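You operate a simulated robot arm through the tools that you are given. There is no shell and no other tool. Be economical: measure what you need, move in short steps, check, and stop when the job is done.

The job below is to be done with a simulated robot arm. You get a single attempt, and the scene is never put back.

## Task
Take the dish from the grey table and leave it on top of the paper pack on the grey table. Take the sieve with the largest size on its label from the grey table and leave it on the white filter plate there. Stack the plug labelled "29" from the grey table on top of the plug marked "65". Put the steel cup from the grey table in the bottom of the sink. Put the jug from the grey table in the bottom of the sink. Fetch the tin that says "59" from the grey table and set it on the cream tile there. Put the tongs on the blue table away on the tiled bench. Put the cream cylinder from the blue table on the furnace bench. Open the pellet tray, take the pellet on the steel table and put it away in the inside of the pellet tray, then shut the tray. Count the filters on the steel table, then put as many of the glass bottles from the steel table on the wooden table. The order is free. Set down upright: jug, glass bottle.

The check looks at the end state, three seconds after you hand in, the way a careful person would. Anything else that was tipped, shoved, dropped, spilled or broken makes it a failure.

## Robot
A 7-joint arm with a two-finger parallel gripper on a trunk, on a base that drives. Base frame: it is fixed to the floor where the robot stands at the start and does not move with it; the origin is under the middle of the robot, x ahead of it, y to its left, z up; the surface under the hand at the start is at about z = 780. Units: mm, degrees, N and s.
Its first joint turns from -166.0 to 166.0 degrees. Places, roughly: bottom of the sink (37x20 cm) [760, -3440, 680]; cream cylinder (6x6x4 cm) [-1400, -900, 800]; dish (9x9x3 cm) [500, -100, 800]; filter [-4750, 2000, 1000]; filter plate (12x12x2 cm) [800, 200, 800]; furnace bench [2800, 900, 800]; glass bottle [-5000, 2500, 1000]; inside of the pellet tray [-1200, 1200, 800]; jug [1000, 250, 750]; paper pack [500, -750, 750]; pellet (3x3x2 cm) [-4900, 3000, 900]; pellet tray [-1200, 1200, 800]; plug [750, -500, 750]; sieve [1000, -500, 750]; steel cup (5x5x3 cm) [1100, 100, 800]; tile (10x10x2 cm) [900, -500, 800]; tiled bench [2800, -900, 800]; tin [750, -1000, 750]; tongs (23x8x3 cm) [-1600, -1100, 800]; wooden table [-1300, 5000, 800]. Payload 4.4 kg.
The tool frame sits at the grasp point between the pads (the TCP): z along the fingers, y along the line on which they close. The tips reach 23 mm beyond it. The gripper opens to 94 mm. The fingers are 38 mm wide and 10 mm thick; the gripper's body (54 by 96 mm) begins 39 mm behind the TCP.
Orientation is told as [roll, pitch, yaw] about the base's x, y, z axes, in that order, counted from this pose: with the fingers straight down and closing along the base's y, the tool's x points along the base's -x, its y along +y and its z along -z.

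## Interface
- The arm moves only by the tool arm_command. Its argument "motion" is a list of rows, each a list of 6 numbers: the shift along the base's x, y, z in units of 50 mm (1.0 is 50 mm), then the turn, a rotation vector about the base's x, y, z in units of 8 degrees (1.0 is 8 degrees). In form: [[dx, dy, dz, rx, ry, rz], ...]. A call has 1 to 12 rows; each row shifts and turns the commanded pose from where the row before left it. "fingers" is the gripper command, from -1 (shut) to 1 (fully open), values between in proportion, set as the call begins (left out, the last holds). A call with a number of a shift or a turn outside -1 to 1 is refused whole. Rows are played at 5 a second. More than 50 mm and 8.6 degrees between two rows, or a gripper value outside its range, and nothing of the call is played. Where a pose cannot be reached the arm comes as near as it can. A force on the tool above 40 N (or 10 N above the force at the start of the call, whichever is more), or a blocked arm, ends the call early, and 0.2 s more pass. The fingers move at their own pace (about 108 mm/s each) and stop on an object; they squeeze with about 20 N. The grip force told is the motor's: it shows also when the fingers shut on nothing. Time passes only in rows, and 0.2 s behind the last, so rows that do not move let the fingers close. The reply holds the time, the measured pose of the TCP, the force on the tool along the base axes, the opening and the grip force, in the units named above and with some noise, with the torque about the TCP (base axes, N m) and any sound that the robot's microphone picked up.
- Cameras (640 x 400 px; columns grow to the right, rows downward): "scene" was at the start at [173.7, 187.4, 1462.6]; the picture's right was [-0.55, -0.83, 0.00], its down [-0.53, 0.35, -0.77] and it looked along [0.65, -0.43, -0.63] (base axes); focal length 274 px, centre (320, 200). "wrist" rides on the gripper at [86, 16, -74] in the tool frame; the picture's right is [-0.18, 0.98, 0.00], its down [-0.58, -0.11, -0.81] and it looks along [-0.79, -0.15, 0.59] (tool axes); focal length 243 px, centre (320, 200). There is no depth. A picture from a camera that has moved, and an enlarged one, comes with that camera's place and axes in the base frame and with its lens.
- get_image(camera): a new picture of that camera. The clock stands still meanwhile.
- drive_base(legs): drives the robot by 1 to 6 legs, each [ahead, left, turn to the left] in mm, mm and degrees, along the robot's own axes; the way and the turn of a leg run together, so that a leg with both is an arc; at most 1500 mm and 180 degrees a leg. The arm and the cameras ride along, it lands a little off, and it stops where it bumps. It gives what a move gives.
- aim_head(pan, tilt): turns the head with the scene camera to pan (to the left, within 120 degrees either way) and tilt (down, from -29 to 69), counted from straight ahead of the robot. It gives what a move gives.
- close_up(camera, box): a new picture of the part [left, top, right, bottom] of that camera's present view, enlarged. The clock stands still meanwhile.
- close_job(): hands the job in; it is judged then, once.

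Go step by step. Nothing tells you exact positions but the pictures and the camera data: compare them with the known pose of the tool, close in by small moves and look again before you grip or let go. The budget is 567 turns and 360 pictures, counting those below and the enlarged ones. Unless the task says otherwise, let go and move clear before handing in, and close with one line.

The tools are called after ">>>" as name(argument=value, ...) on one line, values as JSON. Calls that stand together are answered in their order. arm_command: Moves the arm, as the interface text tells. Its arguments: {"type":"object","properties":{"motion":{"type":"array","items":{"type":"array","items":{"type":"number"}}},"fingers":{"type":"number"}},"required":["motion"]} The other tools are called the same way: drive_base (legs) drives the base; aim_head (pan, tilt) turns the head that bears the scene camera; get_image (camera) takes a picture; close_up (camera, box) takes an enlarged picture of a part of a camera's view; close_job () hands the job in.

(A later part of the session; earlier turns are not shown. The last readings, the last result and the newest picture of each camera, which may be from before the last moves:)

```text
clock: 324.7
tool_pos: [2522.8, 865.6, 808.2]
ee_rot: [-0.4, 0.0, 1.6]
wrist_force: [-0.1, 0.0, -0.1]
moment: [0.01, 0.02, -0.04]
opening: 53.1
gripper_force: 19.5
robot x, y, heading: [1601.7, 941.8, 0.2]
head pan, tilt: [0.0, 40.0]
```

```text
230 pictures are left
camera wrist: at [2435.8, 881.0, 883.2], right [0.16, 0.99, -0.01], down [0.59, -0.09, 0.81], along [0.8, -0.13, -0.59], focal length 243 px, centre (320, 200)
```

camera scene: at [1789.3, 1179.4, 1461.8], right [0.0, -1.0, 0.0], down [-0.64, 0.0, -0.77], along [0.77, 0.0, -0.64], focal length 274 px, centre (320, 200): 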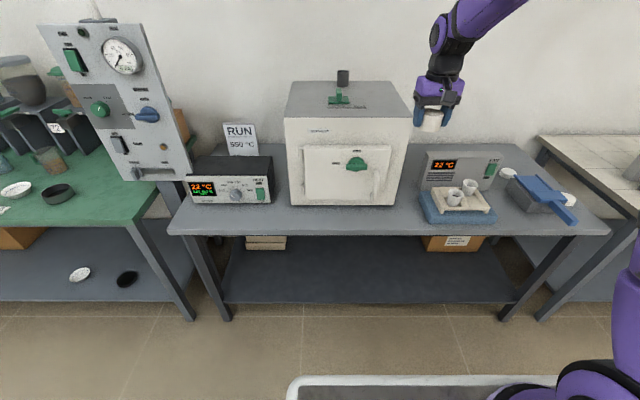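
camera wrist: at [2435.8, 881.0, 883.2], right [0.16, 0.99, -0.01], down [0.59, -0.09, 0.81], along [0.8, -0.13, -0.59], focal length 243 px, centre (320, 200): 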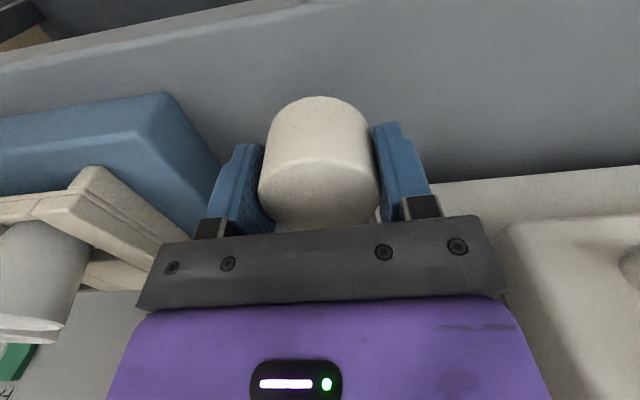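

>>> arm_command(motion=[[0, 0, -0.05, 0, 0, 0], [0, 0, -0.05, 0, 0, 0], [0, 0, -0.05, 0, 0, 0], [0, 0, 0, 0, 0, 0]])

```text
clock: 325.7
tool_pos: [2521.1, 864.7, 800.5]
ee_rot: [-0.3, 0.1, 1.4]
wrist_force: [0.6, -0.2, 0.2]
moment: [0.0, 0.01, 0.0]
opening: 52.7
gripper_force: 20.0
robot x, y, heading: [1604.3, 944.8, -0.1]
head pan, tilt: [0.0, 40.0]
```

>>> arm_command(motion=[[0, 0, -0.05, 0, 0, 0], [0, 0, -0.05, 0, 0, 0], [0, 0, -0.05, 0, 0, 0], [0, 0, -0.05, 0, 0, 0], [0, 0, 0, 0, 0, 0]])

```text
clock: 326.9
tool_pos: [2523.0, 866.8, 790.0]
ee_rot: [-0.3, 0.1, 1.6]
wrist_force: [-0.4, -1.1, -0.4]
moment: [0.01, 0.02, 0.0]
opening: 52.7
gripper_force: 20.2
robot x, y, heading: [1601.6, 943.5, 0.2]
head pan, tilt: [0.0, 40.0]
```

Bench is lower than thought (about 750). Keep lowering.

>>> arm_command(motion=[[0, 0, -0.08, 0, 0, 0], [0, 0, -0.08, 0, 0, 0], [0, 0, -0.06, 0, 0, 0], [0, 0, -0.06, 0, 0, 0], [0, 0, -0.05, 0, 0, 0], [0, 0, -0.05, 0, 0, 0], [0, 0, -0.05, 0, 0, 0], [0, 0, 0, 0, 0, 0]])

>>> get_image(camera="wrist")

```text
clock: 328.6
tool_pos: [2523.4, 865.4, 772.5]
ee_rot: [-0.3, 0.0, 1.4]
wrist_force: [-10.5, -1.2, 18.5]
moment: [0.52, 0.46, 0.27]
opening: 52.9
gripper_force: 20.3
robot x, y, heading: [1600.8, 946.3, -0.3]
head pan, tilt: [0.0, 40.0]
stopped in row 8: the force on the tool passed its limit at 42 N (the readings are from after the stop); the commanded pose is now the measured one
```

```text
229 pictures are left
camera wrist: at [2436.7, 880.6, 847.4], right [0.16, 0.99, -0.01], down [0.58, -0.09, 0.81], along [0.8, -0.13, -0.59], focal length 243 px, centre (320, 200)
```

wrist: 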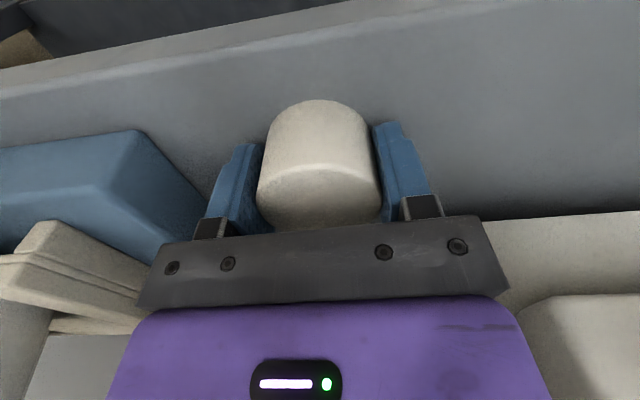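

Touched. Release, rise.

>>> arm_command(motion=[[0, 0, 0.02, 0, 0, 0], [0, 0, 0, 0, 0, 0], [0, 0, 0, 0, 0, 0]], fingers=0.5)

>>> arm_command(motion=[[0, 0, 0.3, 0, 0, 0], [0, 0, 0.6, 0, 0, 0], [0, 0, 1, 0, 0, 0], [0, 0, 1, 0, 0, 0], [0, 0, 1, 0, 0, 0]])

>>> get_image(camera="wrist")

```text
clock: 329.4
tool_pos: [2525.2, 865.3, 774.2]
ee_rot: [-0.3, -0.1, 1.3]
wrist_force: [2.1, -4.3, 3.9]
moment: [0.08, 0.01, 0.01]
opening: 68.7
gripper_force: 0.0
robot x, y, heading: [1602.6, 945.6, 0.0]
head pan, tilt: [0.0, 40.0]
```

```text
clock: 330.6
tool_pos: [2524.4, 865.2, 969.1]
ee_rot: [-0.4, 0.0, 1.4]
wrist_force: [0.9, -0.4, -1.2]
moment: [0.03, -0.01, 0.03]
opening: 70.6
gripper_force: 0.0
robot x, y, heading: [1602.9, 945.2, 0.0]
head pan, tilt: [0.0, 40.0]
```

```text
228 pictures are left
camera wrist: at [2437.7, 880.5, 1043.5], right [0.16, 0.99, -0.01], down [0.58, -0.09, 0.81], along [0.8, -0.13, -0.59], focal length 243 px, centre (320, 200)
```

wrist: 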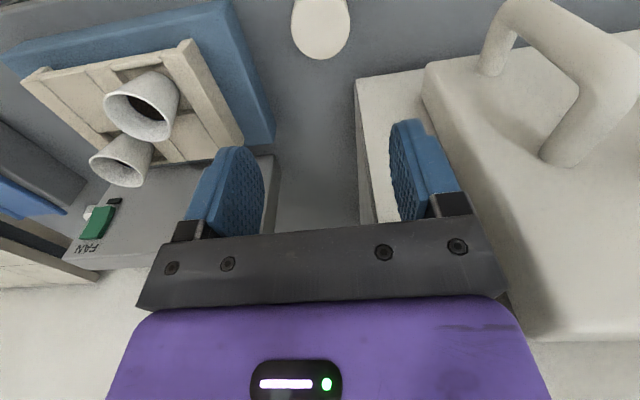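

Cylinder stands on the furnace bench. Retract and return for the tongs.

>>> arm_command(motion=[[0, 0, 1, 0, 0, 0], [0, 0, 1, 0, 0, 0], [0, 0, 1, 0, 0, 0], [0, 0, 1, 0, 0, 0], [-0.8, 0, 0.5, 0, 0, 0], [-0.9, 0, 0.3, 0, 0, 0], [-1, 0, 0, 0, 0, 0], [-1, 0, 0, 0, 0, 0], [-1, 0, 0, 0, 0, 0], [-1, 0, 0, 0, 0, 0], [-1, 0, 0, 0, 0, 0]])

>>> drive_base(legs=[[-1000, 0, 0], [-850, 0, 0], [0, -1000, 0], [0, -1000, 0], [0, 0, 180], [230, 0, 0]])

>>> get_image(camera="wrist")

```text
clock: 333.0
tool_pos: [2188.3, 866.8, 1208.1]
ee_rot: [-0.4, 0.0, 1.5]
wrist_force: [0.3, -0.3, -1.2]
moment: [-0.01, 0.03, 0.05]
opening: 70.6
gripper_force: 0.1
robot x, y, heading: [1603.2, 944.7, 0.0]
head pan, tilt: [0.0, 40.0]
```

```text
clock: 360.6
tool_pos: [-1061.5, -985.7, 1208.3]
ee_rot: [-0.3, -0.2, -178.7]
wrist_force: [-0.2, -0.2, -0.2]
moment: [0.05, 0.04, -0.03]
opening: 70.5
gripper_force: 0.2
robot x, y, heading: [-479.5, -1063.7, 179.9]
head pan, tilt: [0.0, 40.0]
```

```text
227 pictures are left
camera wrist: at [-975.6, -998.5, 1282.3], right [-0.16, -0.99, -0.01], down [-0.58, 0.09, 0.81], along [-0.8, 0.13, -0.59], focal length 243 px, centre (320, 200)
```

wrist: 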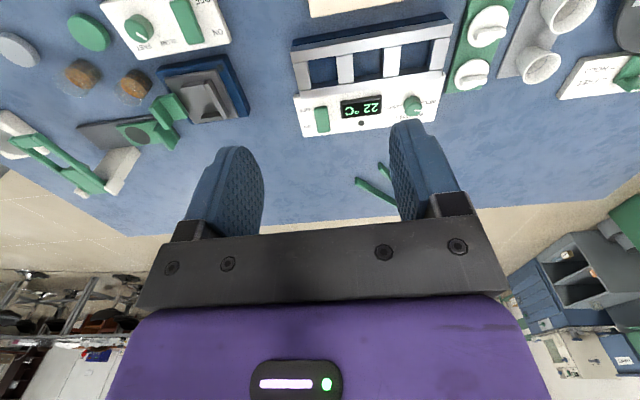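

Tongs: near arm's midpoint about (−1555,−1143), oriented 25°. Rotate to yaw −155° and go above.

>>> arm_command(motion=[[-0.9, -0.28, 0, 0, 0, 0.5], [-0.9, -0.28, 0, 0, 0, 0.5], [-0.9, -0.28, 0, 0, 0, 0.5], [-0.9, -0.28, 0, 0, 0, 0.5], [-0.9, -0.28, 0, 0, 0, 0.5], [-0.9, -0.28, 0, 0, 0, 0.46], [-0.9, -0.28, 0, 0, 0, 0], [-0.9, -0.28, 0, 0, 0, 0], [-0.9, -0.28, -0.3, 0, 0, 0], [-0.9, -0.28, -0.3, 0, 0, 0], [-0.4, -0.2, -0.8, 0, 0, 0], [0, 0, -1, 0, 0, 0]])

>>> get_image(camera="wrist")

```text
clock: 363.2
tool_pos: [-1533.3, -1135.2, 1087.7]
ee_rot: [-0.4, -0.1, -155.0]
wrist_force: [0.4, 0.0, 1.2]
moment: [0.02, 0.01, 0.0]
opening: 70.7
gripper_force: 0.0
robot x, y, heading: [-476.1, -1060.4, 180.1]
head pan, tilt: [0.0, 40.0]
```

```text
226 pictures are left
camera wrist: at [-1446.9, -1112.7, 1162.0], right [0.25, -0.97, -0.01], down [-0.57, -0.15, 0.81], along [-0.78, -0.2, -0.59], focal length 243 px, centre (320, 200)
```

wrist: 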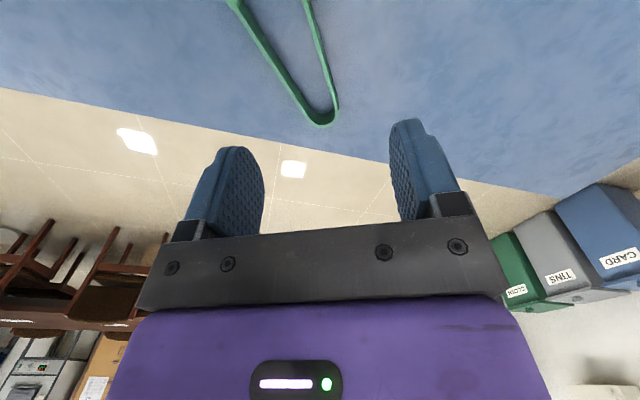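

Arms are nearly parallel, about 58 mm apart; I'll grip the −y arm at its middle near (−1569,−1140), angle 34°. Narrow the fingers and descend.

>>> arm_command(motion=[[-0.5, -0.05, 0, 0, 0, 0.6], [-0.22, -0.05, 0, 0, 0, 0.52], [0, 0, -1, 0, 0, 0], [0, 0, -1, 0, 0, 0], [0, 0, -1, 0, 0, 0]], fingers=-0.06)

>>> get_image(camera="wrist")

```text
clock: 364.4
tool_pos: [-1568.4, -1140.2, 938.1]
ee_rot: [-0.3, 0.0, -146.0]
wrist_force: [0.7, 0.0, 1.0]
moment: [0.01, 0.01, 0.01]
opening: 44.3
gripper_force: 0.1
robot x, y, heading: [-479.3, -1064.4, 179.7]
head pan, tilt: [0.0, 40.0]
```

```text
225 pictures are left
camera wrist: at [-1488.0, -1104.5, 1012.7], right [0.4, -0.92, -0.01], down [-0.54, -0.24, 0.81], along [-0.74, -0.32, -0.59], focal length 243 px, centre (320, 200)
```

wrist: 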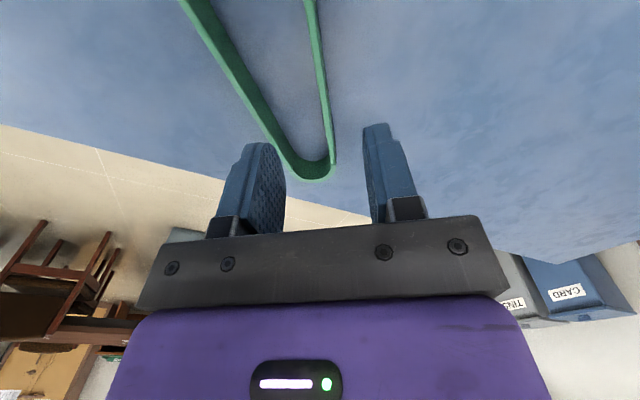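

Aligned over the arm. Descend to 829.

>>> arm_command(motion=[[0, 0, -0.9, 0, 0, 0], [0, 0, -0.6, 0, 0, 0], [0, 0, -0.5, 0, 0, 0], [0, 0, -0.14, 0, 0, 0], [0, 0, 0, 0, 0, 0]])

>>> get_image(camera="wrist")

```text
clock: 365.6
tool_pos: [-1569.0, -1138.5, 829.2]
ee_rot: [-0.3, 0.0, -146.1]
wrist_force: [0.4, 0.6, -0.7]
moment: [-0.01, 0.0, -0.02]
opening: 44.2
gripper_force: 0.1
robot x, y, heading: [-479.3, -1069.7, 179.9]
head pan, tilt: [0.0, 40.0]
```

```text
224 pictures are left
camera wrist: at [-1487.1, -1103.8, 904.8], right [0.4, -0.92, -0.01], down [-0.54, -0.24, 0.81], along [-0.74, -0.32, -0.59], focal length 243 px, centre (320, 200)
```

wrist: 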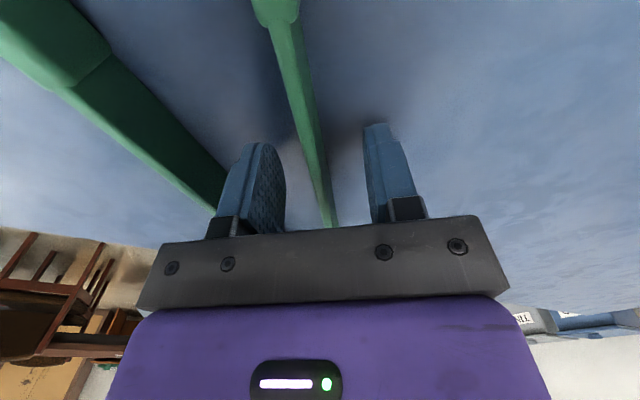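

Arm sits between the fingers. Close and lift slowly.

>>> arm_command(motion=[[0, 0, 0, 0, 0, 0], [0, 0, 0, 0, 0, 0], [0, 0, 0, 0, 0, 0], [0, 0, 0, 0, 0, 0]], fingers=-1)

>>> arm_command(motion=[[0, 0, 0.1, 0, 0, 0], [0, 0, 0.1, 0, 0, 0], [0, 0, 0.2, 0, 0, 0], [0, 0, 0.3, 0, 0, 0], [0, 0, 0.4, 0, 0, 0]])

>>> get_image(camera="wrist")

>>> close_up(camera="scene", box=[290, 60, 450, 220])

```text
clock: 366.6
tool_pos: [-1568.0, -1138.8, 831.1]
ee_rot: [-0.3, -0.1, -146.1]
wrist_force: [0.1, 0.3, 0.0]
moment: [0.06, -0.13, 0.01]
opening: 6.0
gripper_force: 20.0
robot x, y, heading: [-477.7, -1062.5, 179.8]
head pan, tilt: [0.0, 40.0]
```

```text
clock: 367.8
tool_pos: [-1568.9, -1140.3, 886.1]
ee_rot: [-0.3, -0.1, -146.1]
wrist_force: [-0.1, 0.4, -0.5]
moment: [-0.02, -0.03, 0.02]
opening: 5.5
gripper_force: 19.9
robot x, y, heading: [-477.9, -1062.3, 179.7]
head pan, tilt: [0.0, 40.0]
```

```text
223 pictures are left
camera wrist: at [-1487.8, -1104.4, 960.3], right [0.4, -0.92, -0.01], down [-0.54, -0.24, 0.81], along [-0.74, -0.32, -0.59], focal length 243 px, centre (320, 200)
```

wrist: 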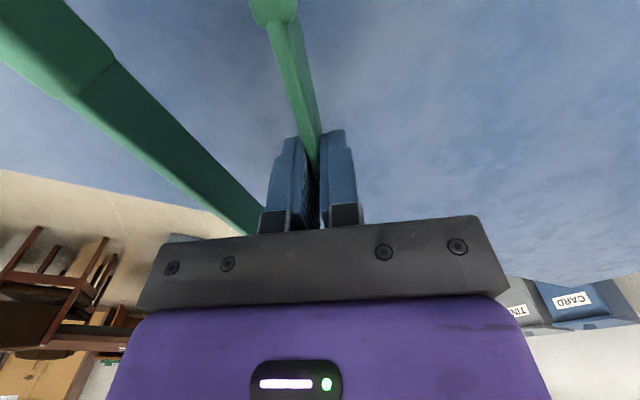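

```text
2.50 times, centred on (370, 140) of scene
camera zoom: at [-661.3, -1300.1, 1461.7], right [0.0, 1.0, 0.0], down [0.64, 0.0, -0.77], along [-0.77, 0.0, -0.64], focal length 684 px, centre (195, 350)
```

zoom: 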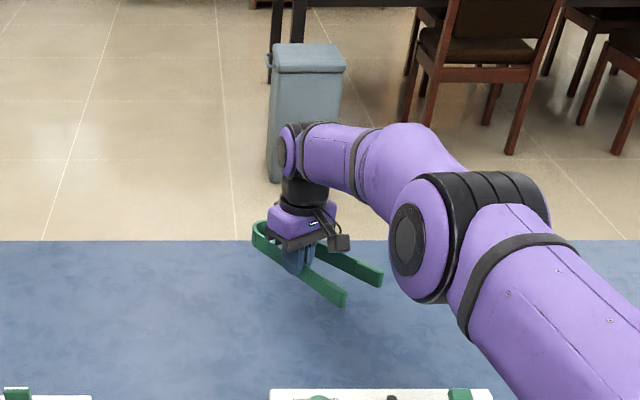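

Tongs held level. Raise, retract, and drive by the south route to the tiled bench.

>>> arm_command(motion=[[0, 0, 0.6, 0, 0, 0], [0, 0, 0.9, 0, 0, 0], [0, 0, 0.9, 0, 0, 0], [0, 0, 0.9, 0, 0, 0], [0.5, 0, 0.8, 0, 0, 0], [0.5, 0.1, 0.8, 0, 0, 0], [0.5, 0.1, 0.8, 0, 0, 0], [0.5, 0.1, 0.8, 0, 0, 0], [0.9, 0.2, 0.3, 0, 0, 0], [0.9, 0.2, 0, 0, 0, 0], [0.9, 0.2, 0, 0, 0, 0], [0.9, 0.2, 0, 0, 0, 0]])

>>> arm_command(motion=[[0.9, 0.2, 0, 0, 0, 0], [0.9, 0.2, 0, 0, 0, 0], [0.9, 0.2, 0, 0, 0, 0], [0.9, 0.2, 0, 0, 0, 0]])

>>> drive_base(legs=[[-230, 0, 0], [0, 0, 180], [0, -1370, 0], [1000, 0, 0], [990, 0, 0]])

>>> aim_head(pan=30, tilt=30)

>>> get_image(camera="scene")

```text
clock: 370.4
tool_pos: [-1288.5, -1083.8, 1225.4]
ee_rot: [-0.4, -0.1, -146.0]
wrist_force: [-0.6, 0.5, -1.5]
moment: [-0.01, -0.07, -0.01]
opening: 5.4
gripper_force: 20.0
robot x, y, heading: [-478.0, -1064.3, 179.9]
head pan, tilt: [0.0, 40.0]
```

```text
clock: 371.4
tool_pos: [-1108.7, -1042.6, 1224.8]
ee_rot: [-0.3, 0.1, -146.0]
wrist_force: [-0.9, -0.5, -2.1]
moment: [-0.03, -0.06, -0.01]
opening: 5.9
gripper_force: 19.8
robot x, y, heading: [-475.1, -1063.1, 179.9]
head pan, tilt: [0.0, 40.0]
```

```text
clock: 396.6
tool_pos: [2412.1, -2407.7, 1225.2]
ee_rot: [-0.3, -0.1, 35.2]
wrist_force: [-0.6, 0.4, -1.7]
moment: [0.06, 0.03, -0.01]
opening: 5.6
gripper_force: 20.1
robot x, y, heading: [1781.4, -2399.4, 1.0]
head pan, tilt: [0.0, 40.0]
```

```text
clock: 397.5
tool_pos: [2411.6, -2407.5, 1224.7]
ee_rot: [-0.3, -0.1, 35.3]
wrist_force: [-0.4, -0.2, -1.6]
moment: [0.04, 0.07, -0.03]
opening: 5.6
gripper_force: 19.8
robot x, y, heading: [1783.9, -2401.5, 1.3]
head pan, tilt: [30.0, 30.0]
```

```text
221 pictures are left
camera scene: at [1956.5, -2116.6, 1477.0], right [0.52, -0.86, 0.0], down [-0.43, -0.26, -0.87], along [0.74, 0.45, -0.5], focal length 274 px, centre (320, 200)
```

scene: 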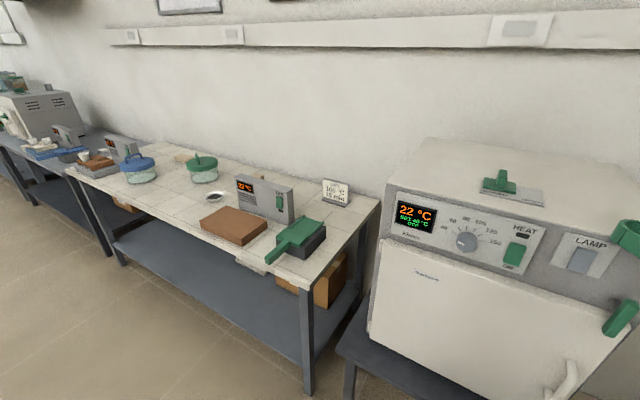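

Retract the arm a bit and strafe left along the corridor to the tiled bench.

>>> arm_command(motion=[[-0.8, 0, 0.3, 0, 0, 0], [-0.8, 0, 0.3, 0, 0, 0], [-0.8, 0, 0.3, 0, 0, 0]])

>>> drive_base(legs=[[0, 0, -1.2], [-40, 0, 0], [0, 1420, 0]])

>>> aim_head(pan=0, tilt=40)

>>> get_image(camera="scene")

>>> get_image(camera="wrist")

```text
clock: 398.3
tool_pos: [2293.0, -2406.0, 1268.7]
ee_rot: [-0.3, 0.0, 35.1]
wrist_force: [0.4, -0.1, -1.4]
moment: [0.01, 0.07, -0.01]
opening: 5.7
gripper_force: 19.9
robot x, y, heading: [1783.5, -2399.7, 1.2]
head pan, tilt: [30.0, 30.0]
```

```text
clock: 406.1
tool_pos: [2258.9, -1024.0, 1270.8]
ee_rot: [-0.3, -0.1, 33.5]
wrist_force: [0.3, 0.7, -1.1]
moment: [0.03, 0.02, -0.04]
opening: 5.8
gripper_force: 19.5
robot x, y, heading: [1749.8, -1003.8, -0.4]
head pan, tilt: [30.0, 30.0]
```

```text
clock: 407.1
tool_pos: [2258.6, -1023.5, 1269.3]
ee_rot: [-0.3, -0.1, 33.4]
wrist_force: [-0.1, -0.5, -1.4]
moment: [0.06, 0.02, -0.03]
opening: 5.5
gripper_force: 19.7
robot x, y, heading: [1747.9, -1000.9, -0.8]
head pan, tilt: [0.0, 40.0]
```

```text
220 pictures are left
camera scene: at [1939.3, -769.0, 1461.7], right [-0.01, -1.0, 0.0], down [-0.64, 0.01, -0.77], along [0.77, -0.01, -0.64], focal length 274 px, centre (320, 200)
```

scene: 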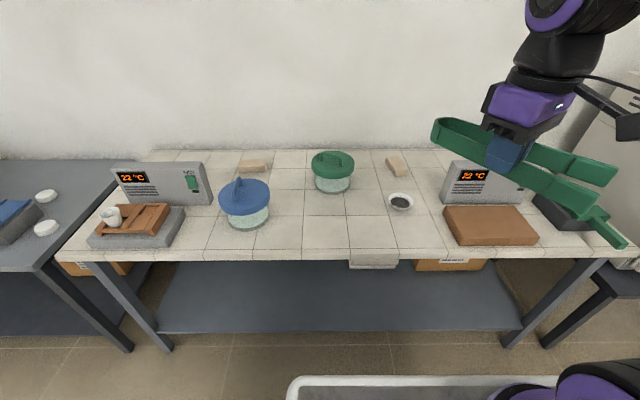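

```text
219 pictures are left
camera wrist: at [2178.2, -1057.2, 1344.0], right [-0.39, 0.92, -0.01], down [0.54, 0.23, 0.81], along [0.75, 0.31, -0.59], focal length 243 px, centre (320, 200)
```

wrist: 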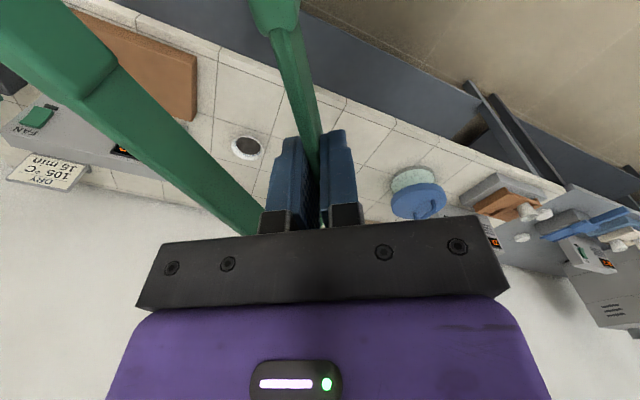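

Free area on the tiles in front centre, around (2640,−790). Rotate so the tongs lie along the bench and move over.

>>> arm_command(motion=[[0.6, 0.4, 0, 0, 0, 0.55], [0.6, 0.4, 0, 0, 0, 0.55], [0.6, 0.4, 0, 0, 0, 0.55], [0.6, 0.4, 0, 0, 0, 0.55], [0.6, 0.4, 0, 0, 0, 0.55], [0.6, 0.4, 0, 0, 0, 0.55], [0.6, 0.4, 0, 0, 0, 0.55], [0.6, 0.4, 0, 0, 0, 0.55], [0.6, 0.4, 0, 0, 0, 0.55], [0.6, 0.4, 0, 0, 0, 0.55], [0.6, 0.4, 0, 0, 0, 0.55], [0.6, 0.3, -0.4, 0, 0, 0.35]])

>>> arm_command(motion=[[0.2, 0, -0.9, 0, 0, 0], [0, 0, -1, 0, 0, 0], [0, 0, -1, 0, 0, 0], [0, 0, -1, 0, 0, 0], [0, 0, -1, 0, 0, 0], [0, 0, -1, 0, 0, 0]])

>>> get_image(camera="scene")

>>> get_image(camera="wrist")

```text
clock: 409.7
tool_pos: [2618.7, -788.1, 1250.2]
ee_rot: [-0.4, -0.2, 84.7]
wrist_force: [-0.1, -0.1, -0.5]
moment: [0.02, 0.0, 0.01]
opening: 5.6
gripper_force: 20.1
robot x, y, heading: [1750.2, -1003.8, -0.7]
head pan, tilt: [0.0, 40.0]
```

```text
clock: 411.1
tool_pos: [2627.0, -787.6, 954.1]
ee_rot: [-0.4, -0.1, 84.8]
wrist_force: [-0.7, -0.4, -0.8]
moment: [0.01, 0.04, 0.0]
opening: 5.8
gripper_force: 19.7
robot x, y, heading: [1747.2, -1001.1, -0.7]
head pan, tilt: [0.0, 40.0]
```

```text
218 pictures are left
camera scene: at [1938.8, -769.2, 1461.8], right [-0.01, -1.0, 0.0], down [-0.64, 0.01, -0.77], along [0.77, -0.01, -0.64], focal length 274 px, centre (320, 200)
```

scene: 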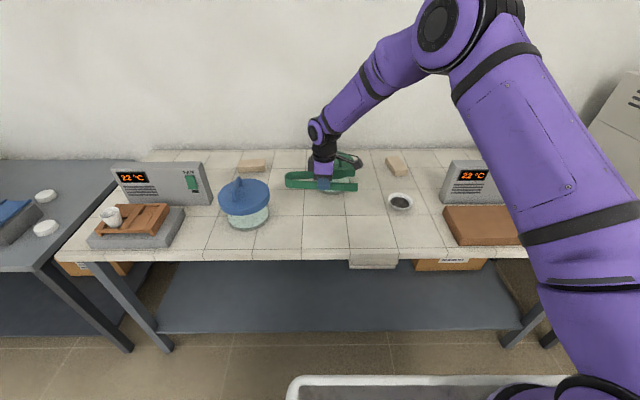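

```text
217 pictures are left
camera wrist: at [2602.8, -872.5, 1029.0], right [-0.96, 0.27, -0.01], down [0.16, 0.57, 0.81], along [0.23, 0.78, -0.59], focal length 243 px, centre (320, 200)
```

wrist: 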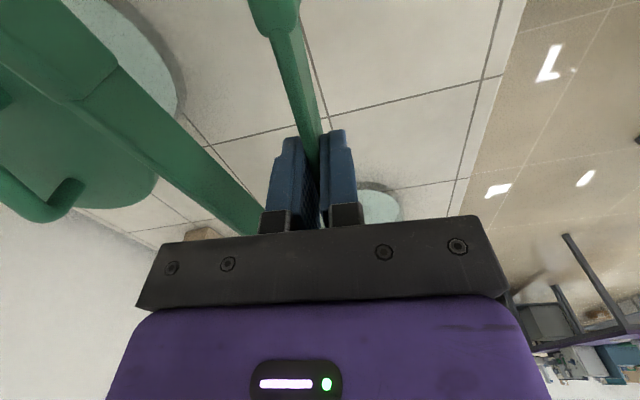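

Shift 35 mm toward the front and lower carefully with force watch.

>>> arm_command(motion=[[-0.7, 0, -0.5, 0, 0, 0], [0, 0, -0.8, 0, 0, 0], [0, 0, -0.3, 0, 0, 0], [0, 0, -0.1, 0, 0, 0], [0, 0, -0.1, 0, 0, 0], [0, 0, -0.1, 0, 0, 0], [0, 0, -0.1, 0, 0, 0], [0, 0, -0.1, 0, 0, 0], [0, 0, -0.1, 0, 0, 0]])

>>> get_image(camera="wrist")

```text
clock: 413.1
tool_pos: [2595.0, -789.2, 844.0]
ee_rot: [-0.3, -0.2, 84.6]
wrist_force: [-0.2, -0.3, -2.0]
moment: [-0.02, 0.07, 0.01]
opening: 5.5
gripper_force: 19.8
robot x, y, heading: [1746.8, -999.9, -0.5]
head pan, tilt: [0.0, 40.0]
```

```text
216 pictures are left
camera wrist: at [2569.9, -872.9, 919.1], right [-0.96, 0.27, -0.01], down [0.16, 0.57, 0.81], along [0.23, 0.78, -0.59], focal length 243 px, centre (320, 200)
```

wrist: 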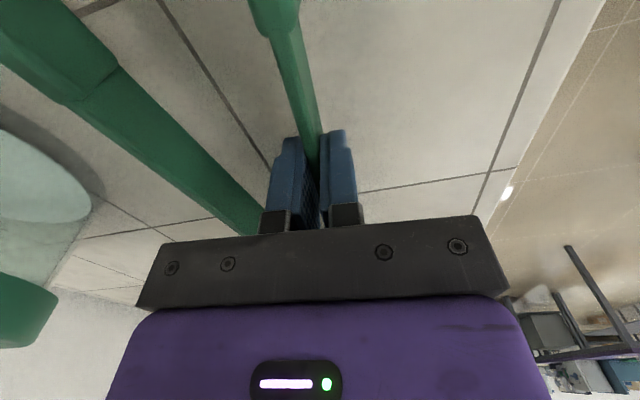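

>>> arm_command(motion=[[0, 0, -0.1, 0, 0, 0], [0, 0, -0.08, 0, 0, 0], [0, 0, -0.08, 0, 0, 0], [0, 0, -0.08, 0, 0, 0], [0, 0, -0.08, 0, 0, 0], [0, 0, -0.08, 0, 0, 0], [0, 0, -0.08, 0, 0, 0], [0, 0, -0.08, 0, 0, 0], [0, 0, -0.08, 0, 0, 0], [0, 0, -0.08, 0, 0, 0], [0, 0, -0.08, 0, 0, 0]])

>>> get_image(camera="wrist")

```text
clock: 414.6
tool_pos: [2594.6, -786.3, 822.5]
ee_rot: [-0.6, 0.0, 84.7]
wrist_force: [-11.3, -4.8, 19.9]
moment: [-0.6, 0.54, -0.1]
opening: 5.5
gripper_force: 19.6
robot x, y, heading: [1746.5, -998.0, -0.8]
head pan, tilt: [0.0, 40.0]
stopped in row 7: the force on the tool passed its limit at 48 N (the readings are from after the stop); the commanded pose is now the measured one
```

```text
215 pictures are left
camera wrist: at [2569.9, -872.7, 897.2], right [-0.96, 0.28, -0.01], down [0.16, 0.57, 0.81], along [0.23, 0.78, -0.59], focal length 243 px, centre (320, 200)
```

wrist: 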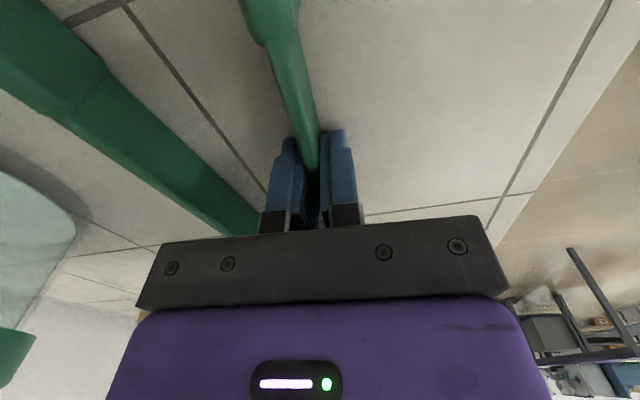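

Contact. Open modestly and rise.

>>> arm_command(motion=[[0, 0, 0.03, 0, 0, 0], [0, 0, 0, 0, 0, 0], [0, 0, 0, 0, 0, 0]], fingers=-0.5)

>>> arm_command(motion=[[0, 0, 0.3, 0, 0, 0], [0, 0, 0.6, 0, 0, 0], [0, 0, 1, 0, 0, 0], [0, 0, 1, 0, 0, 0], [0, 0, 1, 0, 0, 0], [0, 0, 1, 0, 0, 0], [0, 0, 1, 0, 0, 0]])

>>> get_image(camera="scene")

```text
clock: 415.4
tool_pos: [2596.4, -788.8, 822.4]
ee_rot: [-0.4, -0.1, 84.7]
wrist_force: [5.2, -2.3, 6.0]
moment: [-0.11, -0.01, 0.15]
opening: 20.8
gripper_force: 0.2
robot x, y, heading: [1750.3, -1001.4, -0.7]
head pan, tilt: [0.0, 40.0]
```

```text
clock: 416.9
tool_pos: [2596.6, -787.6, 1118.2]
ee_rot: [-0.4, -0.1, 84.7]
wrist_force: [-0.5, 0.0, -0.3]
moment: [0.0, 0.02, -0.03]
opening: 23.4
gripper_force: 0.0
robot x, y, heading: [1746.4, -1001.0, -0.7]
head pan, tilt: [0.0, 40.0]
```

```text
214 pictures are left
camera scene: at [1939.8, -768.9, 1461.6], right [-0.01, -1.0, 0.0], down [-0.64, 0.01, -0.77], along [0.77, -0.01, -0.64], focal length 274 px, centre (320, 200)
```

scene: 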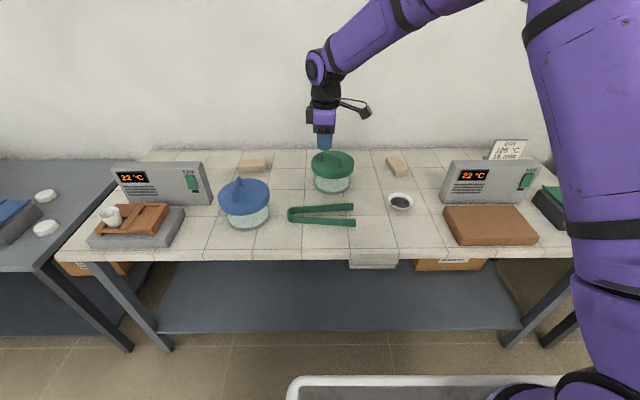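

Tongs are on the tiled bench. Now on to the pellet tray: retract and drive around to the teal table.

>>> arm_command(motion=[[-0.8, -0.2, 0.5, 0, 0, -1], [-0.8, -0.2, 0.5, 0, 0, -1], [-0.8, -0.2, 0.5, 0, 0, -1], [-0.8, -0.2, 0.5, 0, 0, -1], [-0.8, -0.2, 0.5, 0, 0, -1], [-0.8, -0.2, 0.5, 0, 0, -1], [-0.8, -0.2, 0, 0, 0, -1], [-0.8, -0.2, 0, 0, 0, -1], [0, -0.5, 0, 0, 0, -1], [0, -0.5, 0, 0, 0, -1], [0, -0.5, 0, 0, 0, -0.6]])

>>> drive_base(legs=[[0, 0, 0.7], [0, 1000, 0], [0, 1000, 0], [-1000, 0, 0], [-1000, 0, 0], [0, 0, 179]])

>>> aim_head(pan=0, tilt=35)

>>> get_image(camera="scene")

```text
clock: 419.4
tool_pos: [2275.6, -943.4, 1267.5]
ee_rot: [-0.5, -0.1, -0.2]
wrist_force: [-0.8, 0.9, -1.0]
moment: [0.0, 0.02, -0.01]
opening: 23.1
gripper_force: 0.0
robot x, y, heading: [1748.5, -1005.6, -0.6]
head pan, tilt: [0.0, 40.0]
```

```text
clock: 446.6
tool_pos: [-790.1, 938.1, 1267.6]
ee_rot: [-0.5, -0.1, 179.4]
wrist_force: [0.2, -0.5, -0.4]
moment: [0.0, 0.03, 0.0]
opening: 23.5
gripper_force: 0.0
robot x, y, heading: [-261.9, 990.7, 179.1]
head pan, tilt: [0.0, 40.0]
```

```text
clock: 447.2
tool_pos: [-791.2, 938.0, 1268.1]
ee_rot: [-0.4, -0.1, 179.3]
wrist_force: [-0.3, -0.1, -0.5]
moment: [0.03, 0.01, -0.04]
opening: 23.6
gripper_force: 0.1
robot x, y, heading: [-264.4, 994.3, 179.1]
head pan, tilt: [0.0, 35.0]
```

```text
213 pictures are left
camera scene: at [-453.7, 760.0, 1469.3], right [0.02, 1.0, 0.0], down [0.57, -0.01, -0.82], along [-0.82, 0.01, -0.57], focal length 274 px, centre (320, 200)
```

scene: 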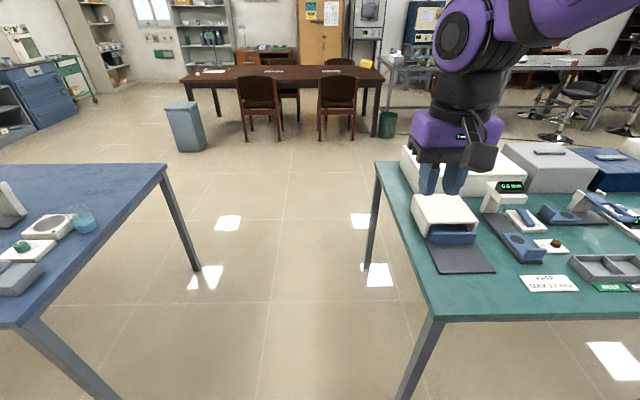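

>>> close_up(camera="scene", box=[380, 140, 640, 310])

>>> drive_base(legs=[[0, -400, 0]])

>>> aim_head(pan=0, tilt=42)

>>> get_image(camera="scene")

```text
2.35 times, centred on (510, 225) of scene
camera zoom: at [-453.7, 760.0, 1469.3], right [0.02, 1.0, 0.0], down [0.57, -0.01, -0.82], along [-0.82, 0.01, -0.57], focal length 644 px, centre (-127, 141)
```

zoom: 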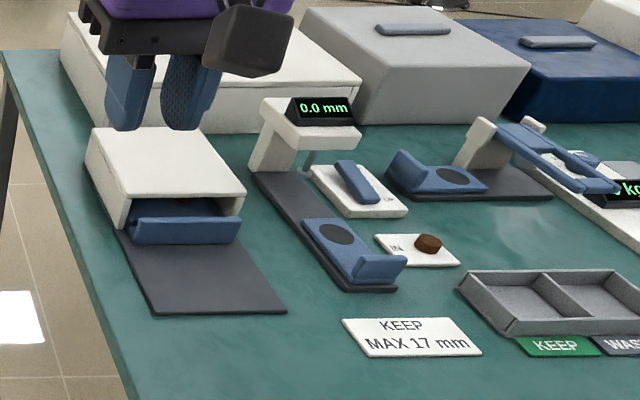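

```text
clock: 449.7
tool_pos: [-784.1, 1336.5, 1269.2]
ee_rot: [-0.5, -0.1, 179.5]
wrist_force: [-0.2, -0.2, -0.3]
moment: [-0.01, 0.01, -0.02]
opening: 23.8
gripper_force: 0.2
robot x, y, heading: [-254.5, 1391.0, 179.3]
head pan, tilt: [0.0, 35.0]
```

```text
clock: 450.4
tool_pos: [-784.4, 1336.5, 1268.2]
ee_rot: [-0.5, -0.1, 179.7]
wrist_force: [-0.3, -0.7, -1.1]
moment: [0.01, 0.01, -0.01]
opening: 23.1
gripper_force: 0.0
robot x, y, heading: [-257.7, 1392.3, 179.1]
head pan, tilt: [0.0, 42.0]
```

```text
211 pictures are left
camera scene: at [-441.9, 1159.5, 1458.8], right [0.01, 1.0, 0.0], down [0.67, -0.01, -0.74], along [-0.74, 0.01, -0.67], focal length 274 px, centre (320, 200)
```

scene: 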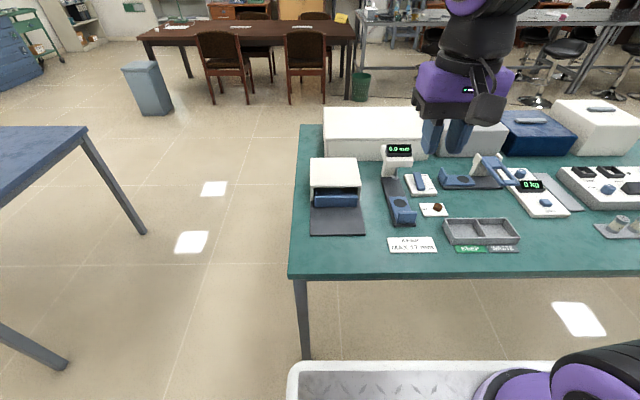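

>>> close_up(camera="scene", box=[290, 140, 380, 245])

>>> get_image(camera="wrist")

```text
3.81 times, centred on (335, 192) of scene
camera zoom: at [-441.9, 1159.5, 1458.8], right [0.01, 1.0, 0.0], down [0.67, -0.01, -0.74], along [-0.74, 0.01, -0.67], focal length 1043 px, centre (263, 229)
```

zoom: 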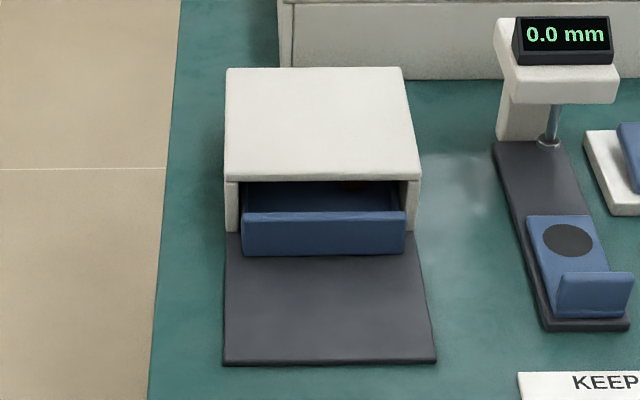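

```text
209 pictures are left
camera wrist: at [-696.9, 1319.7, 1342.1], right [-0.19, -0.98, -0.01], down [-0.58, 0.11, 0.81], along [-0.79, 0.16, -0.59], focal length 243 px, centre (320, 200)
```

wrist: 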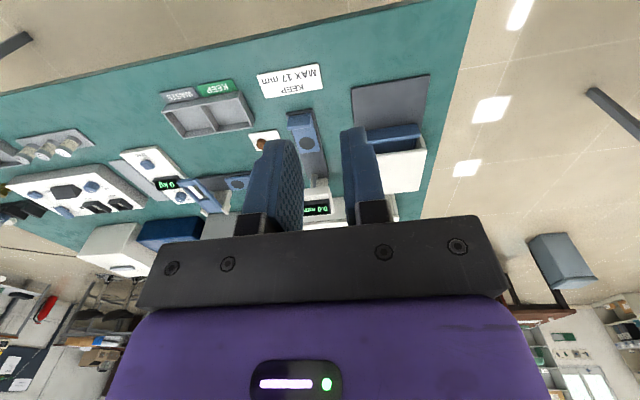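

The pellet tray is a blue drawer in the cream housing: front wall at x≈−1147…−1160, top z≈831, housing front x≈−1184. I'll grip the front wall with the fingers closing along x. Move above with yaw −90.

>>> arm_command(motion=[[-0.7, -0.2, -0.2, 0, 0, 1], [-0.7, -0.2, -0.2, 0, 0, 1], [-0.7, -0.2, -0.2, 0, 0, 1], [-0.7, -0.2, -0.2, 0, 0, 1], [-0.7, -0.2, -0.2, 0, 0, 1], [-0.7, -0.2, -0.2, 0, 0, 1], [-0.7, -0.2, -0.2, 0, 0, 1], [-0.7, -0.2, -0.2, 0, 0, 1], [-0.7, -0.2, -0.2, 0, 0, 1], [-0.7, -0.2, -0.2, 0, 0, 1], [-0.3, -0.3, -0.7, 0, 0, 1], [0, 0, -1, 0, 0, 0.25]], fingers=-0.3)

>>> get_image(camera="wrist")

>>> get_image(camera="scene")

```text
clock: 453.0
tool_pos: [-1148.0, 1222.3, 1082.2]
ee_rot: [-0.7, -0.1, -90.2]
wrist_force: [0.3, -0.5, 1.7]
moment: [0.0, 0.04, -0.01]
opening: 32.8
gripper_force: 0.0
robot x, y, heading: [-259.0, 1392.6, 178.9]
head pan, tilt: [0.0, 42.0]
```

```text
208 pictures are left
camera wrist: at [-1131.1, 1309.4, 1157.0], right [0.98, -0.19, -0.01], down [-0.1, -0.58, 0.81], along [-0.16, -0.79, -0.59], focal length 243 px, centre (320, 200)
```

wrist: 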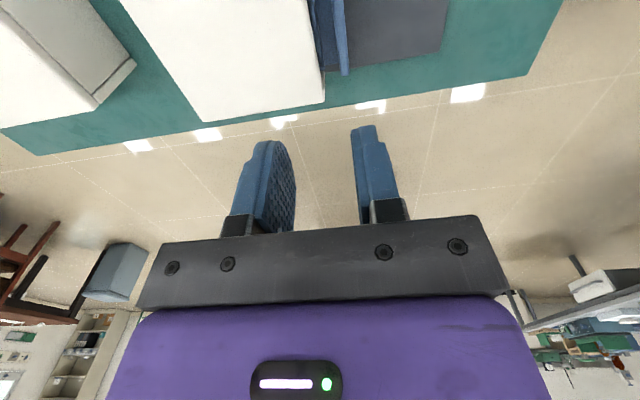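

```text
207 pictures are left
camera scene: at [-441.4, 1159.6, 1458.9], right [0.01, 1.0, 0.0], down [0.67, -0.01, -0.74], along [-0.74, 0.01, -0.67], focal length 274 px, centre (320, 200)
```

scene: 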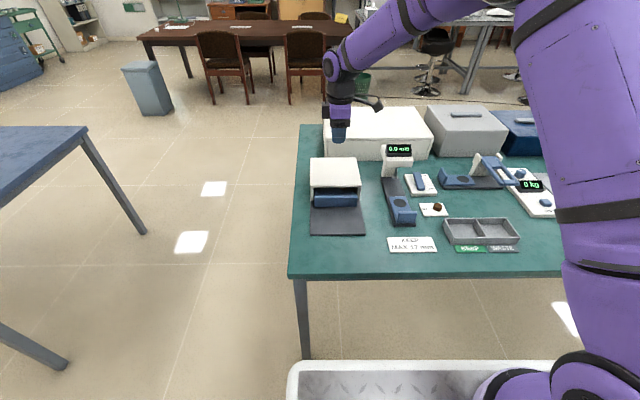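

>>> close_up(camera="wrist", box=[260, 0, 400, 110])

```text
3.64 times, centred on (330, 55) of wrist
camera zoom: at [-1131.1, 1309.4, 1157.0], right [0.98, -0.19, -0.01], down [-0.1, -0.58, 0.81], along [-0.16, -0.79, -0.59], focal length 882 px, centre (284, 727)
```

zoom: 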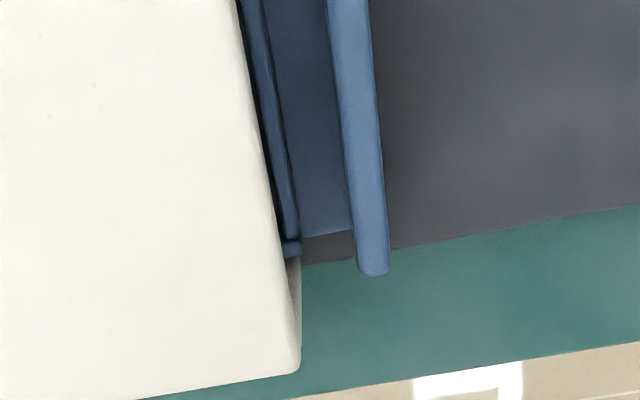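

The blue plate is a pull handle (x≈−1139…−1128, top z≈847) with a finger gap behind it. Align at x=−1133 and descend.

>>> arm_command(motion=[[0.3, 0, -0.8, 0, 0, 0], [0, 0, -1, 0, 0, 0], [0, 0, -1, 0, 0, 0], [0, 0, -1, 0, 0, 0]], fingers=-0.52)

>>> get_image(camera="wrist")

```text
clock: 454.0
tool_pos: [-1132.9, 1221.8, 893.5]
ee_rot: [-0.6, -0.2, -90.4]
wrist_force: [0.5, 0.1, 1.1]
moment: [0.0, 0.02, 0.02]
opening: 22.7
gripper_force: 0.0
robot x, y, heading: [-257.9, 1392.7, 179.3]
head pan, tilt: [0.0, 42.0]
```

```text
205 pictures are left
camera wrist: at [-1116.0, 1309.2, 967.5], right [0.98, -0.19, -0.01], down [-0.1, -0.58, 0.81], along [-0.16, -0.79, -0.59], focal length 243 px, centre (320, 200)
```

wrist: 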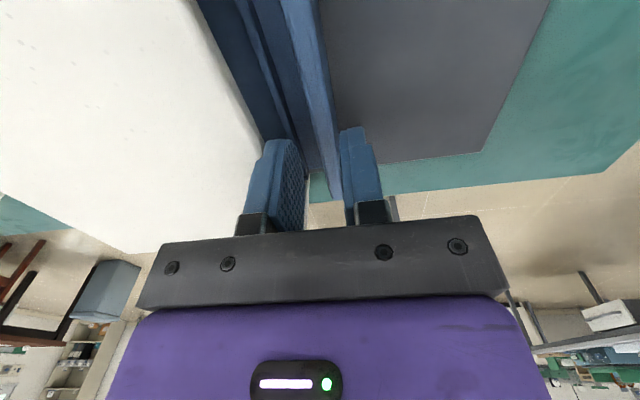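

>>> close_up(camera="wrist", box=[240, 60, 400, 240])

```text
2.22 times, centred on (320, 150) of wrist
camera zoom: at [-1116.0, 1309.2, 967.5], right [0.98, -0.19, -0.01], down [-0.1, -0.58, 0.81], along [-0.16, -0.79, -0.59], focal length 539 px, centre (320, 311)
```

zoom: 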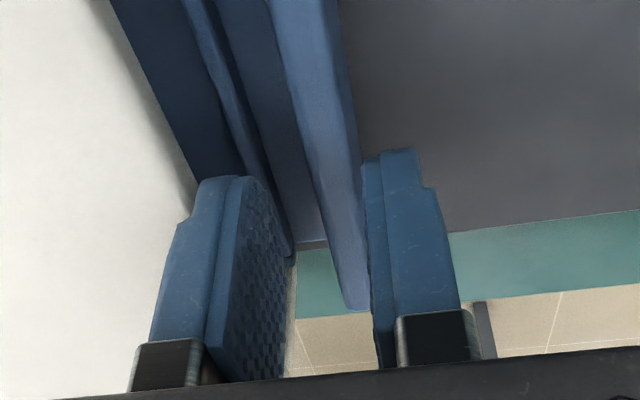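

Tighten opening to about 19 mm and descend slowly with force watch.

>>> arm_command(motion=[[0.02, 0.04, -0.3, 0, 0, 0], [0, 0, -0.2, 0, 0, 0], [0, 0, -0.1, 0, 0, 0], [0, 0, -0.1, 0, 0, 0], [0, 0, -0.1, 0, 0, 0], [0, 0, 0, 0, 0, 0]], fingers=-0.59)

>>> close_up(camera="wrist", box=[240, 60, 400, 240])

```text
clock: 455.4
tool_pos: [-1132.7, 1224.3, 852.2]
ee_rot: [-0.5, 0.0, -90.5]
wrist_force: [0.1, -0.7, 0.7]
moment: [0.01, -0.04, -0.03]
opening: 19.5
gripper_force: 0.0
robot x, y, heading: [-260.5, 1390.7, 179.1]
head pan, tilt: [0.0, 42.0]
```

```text
2.22 times, centred on (320, 150) of wrist
camera zoom: at [-1114.8, 1310.8, 926.9], right [0.98, -0.19, -0.01], down [-0.11, -0.58, 0.81], along [-0.16, -0.79, -0.59], focal length 539 px, centre (320, 311)
```

zoom: 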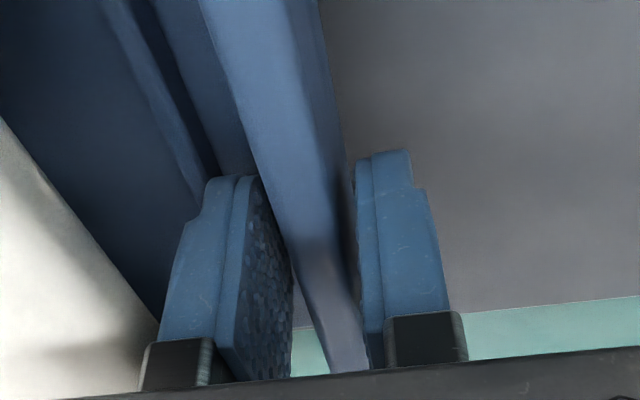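

Straddling the plate without contact. Close.

>>> arm_command(motion=[[0, 0, 0, 0, 0, 0], [0, 0, 0, 0, 0, 0], [0, 0, 0, 0, 0, 0]], fingers=-1)

>>> arm_command(motion=[[0.1, 0, 0, 0, 0, 0], [0.2, 0, 0, 0, 0, 0], [0.2, 0, 0, 0, 0, 0], [0.2, 0, 0, 0, 0, 0]])

>>> get_image(camera="wrist")

```text
clock: 456.2
tool_pos: [-1132.9, 1223.7, 852.7]
ee_rot: [-0.5, -0.1, -90.3]
wrist_force: [2.5, 0.2, -0.2]
moment: [0.21, -0.48, 1.57]
opening: 11.9
gripper_force: 45.4
robot x, y, heading: [-258.3, 1389.7, 179.3]
head pan, tilt: [0.0, 42.0]
```

```text
clock: 457.2
tool_pos: [-1097.1, 1223.8, 852.9]
ee_rot: [-0.5, 0.0, -90.4]
wrist_force: [-0.2, 1.1, -2.1]
moment: [-0.22, -0.52, 1.66]
opening: 11.8
gripper_force: 44.5
robot x, y, heading: [-254.3, 1393.1, 179.1]
head pan, tilt: [0.0, 42.0]
```

```text
202 pictures are left
camera wrist: at [-1079.8, 1310.8, 926.9], right [0.98, -0.19, -0.01], down [-0.11, -0.58, 0.81], along [-0.16, -0.79, -0.59], focal length 243 px, centre (320, 200)
```

wrist: 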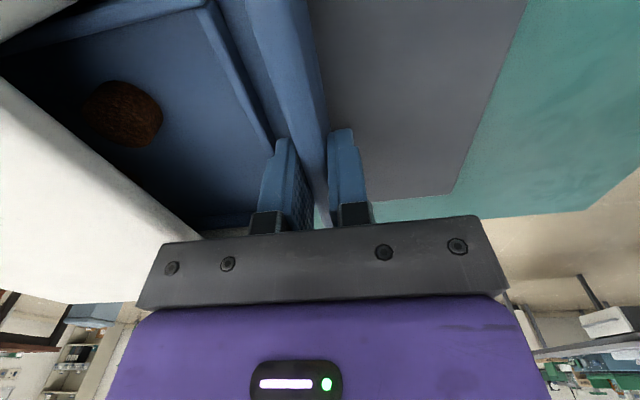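

The drawer slides out; one pellet is already inside. Keep pulling.

>>> arm_command(motion=[[0.2, 0, 0, 0, 0, 0], [0.3, 0, 0, 0, 0, 0], [0.3, 0, 0, 0, 0, 0], [0.3, 0, 0, 0, 0, 0], [0.2, 0, 0, 0, 0, 0]])

>>> get_image(camera="wrist")

>>> close_up(camera="scene", box=[290, 100, 410, 250])

```text
clock: 458.4
tool_pos: [-1032.2, 1224.0, 853.7]
ee_rot: [-0.5, -0.2, -90.5]
wrist_force: [-0.2, 1.9, 5.4]
moment: [-0.52, -0.54, 1.62]
opening: 11.8
gripper_force: 44.7
robot x, y, heading: [-254.9, 1394.0, 179.1]
head pan, tilt: [0.0, 42.0]
```

```text
201 pictures are left
camera wrist: at [-1014.8, 1310.8, 926.9], right [0.98, -0.19, -0.01], down [-0.11, -0.58, 0.81], along [-0.16, -0.79, -0.59], focal length 243 px, centre (320, 200)
```

wrist: 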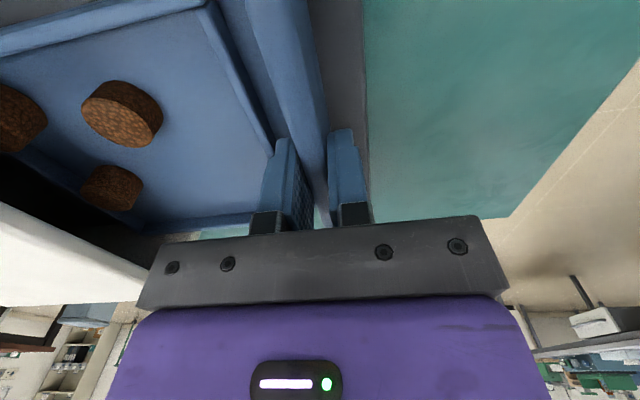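

```text
2.67 times, centred on (350, 175) of scene
camera zoom: at [-441.8, 1159.7, 1458.8], right [0.01, 1.0, 0.0], down [0.67, -0.01, -0.74], along [-0.74, 0.01, -0.67], focal length 730 px, centre (240, 267)
```

zoom: 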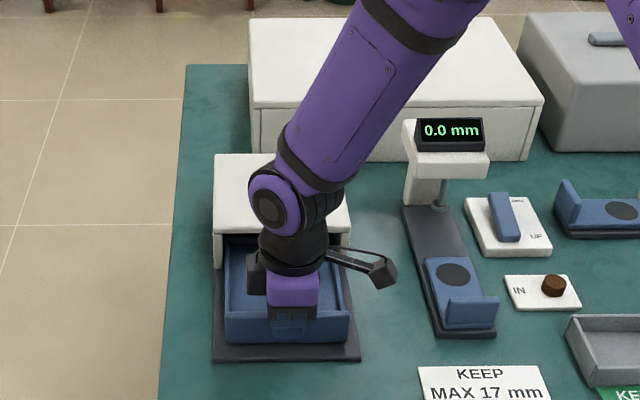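

Open about 100 mm with three pellets inside and free space in front. Release the handle and rise.

>>> arm_command(motion=[[0, 0, 0, 0, 0, 0], [0, 0, 0, 0, 0, 0], [0, 0, 0.3, 0, 0, 0], [0, 0, 0.8, 0, 0, 0], [0, 0, 1, 0, 0, 0], [0, 0, 1, 0, 0, 0], [0, 0, 1, 0, 0, 0], [0, 0, 1, 0, 0, 0]], fingers=-0.6)

>>> get_image(camera="wrist")

```text
clock: 460.2
tool_pos: [-1033.1, 1223.9, 1108.0]
ee_rot: [-0.5, -0.2, -90.4]
wrist_force: [-0.9, -0.2, -0.1]
moment: [0.0, -0.04, -0.03]
opening: 18.9
gripper_force: 0.0
robot x, y, heading: [-257.2, 1389.5, 179.3]
head pan, tilt: [0.0, 42.0]
```

```text
199 pictures are left
camera wrist: at [-1015.9, 1311.6, 1181.5], right [0.98, -0.19, -0.01], down [-0.11, -0.58, 0.81], along [-0.16, -0.79, -0.59], focal length 243 px, centre (320, 200)
```

wrist: 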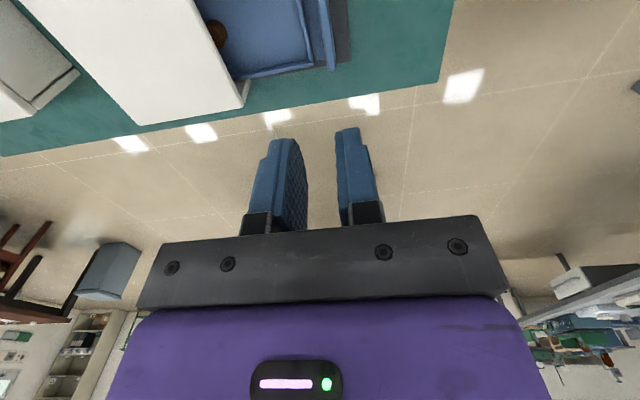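

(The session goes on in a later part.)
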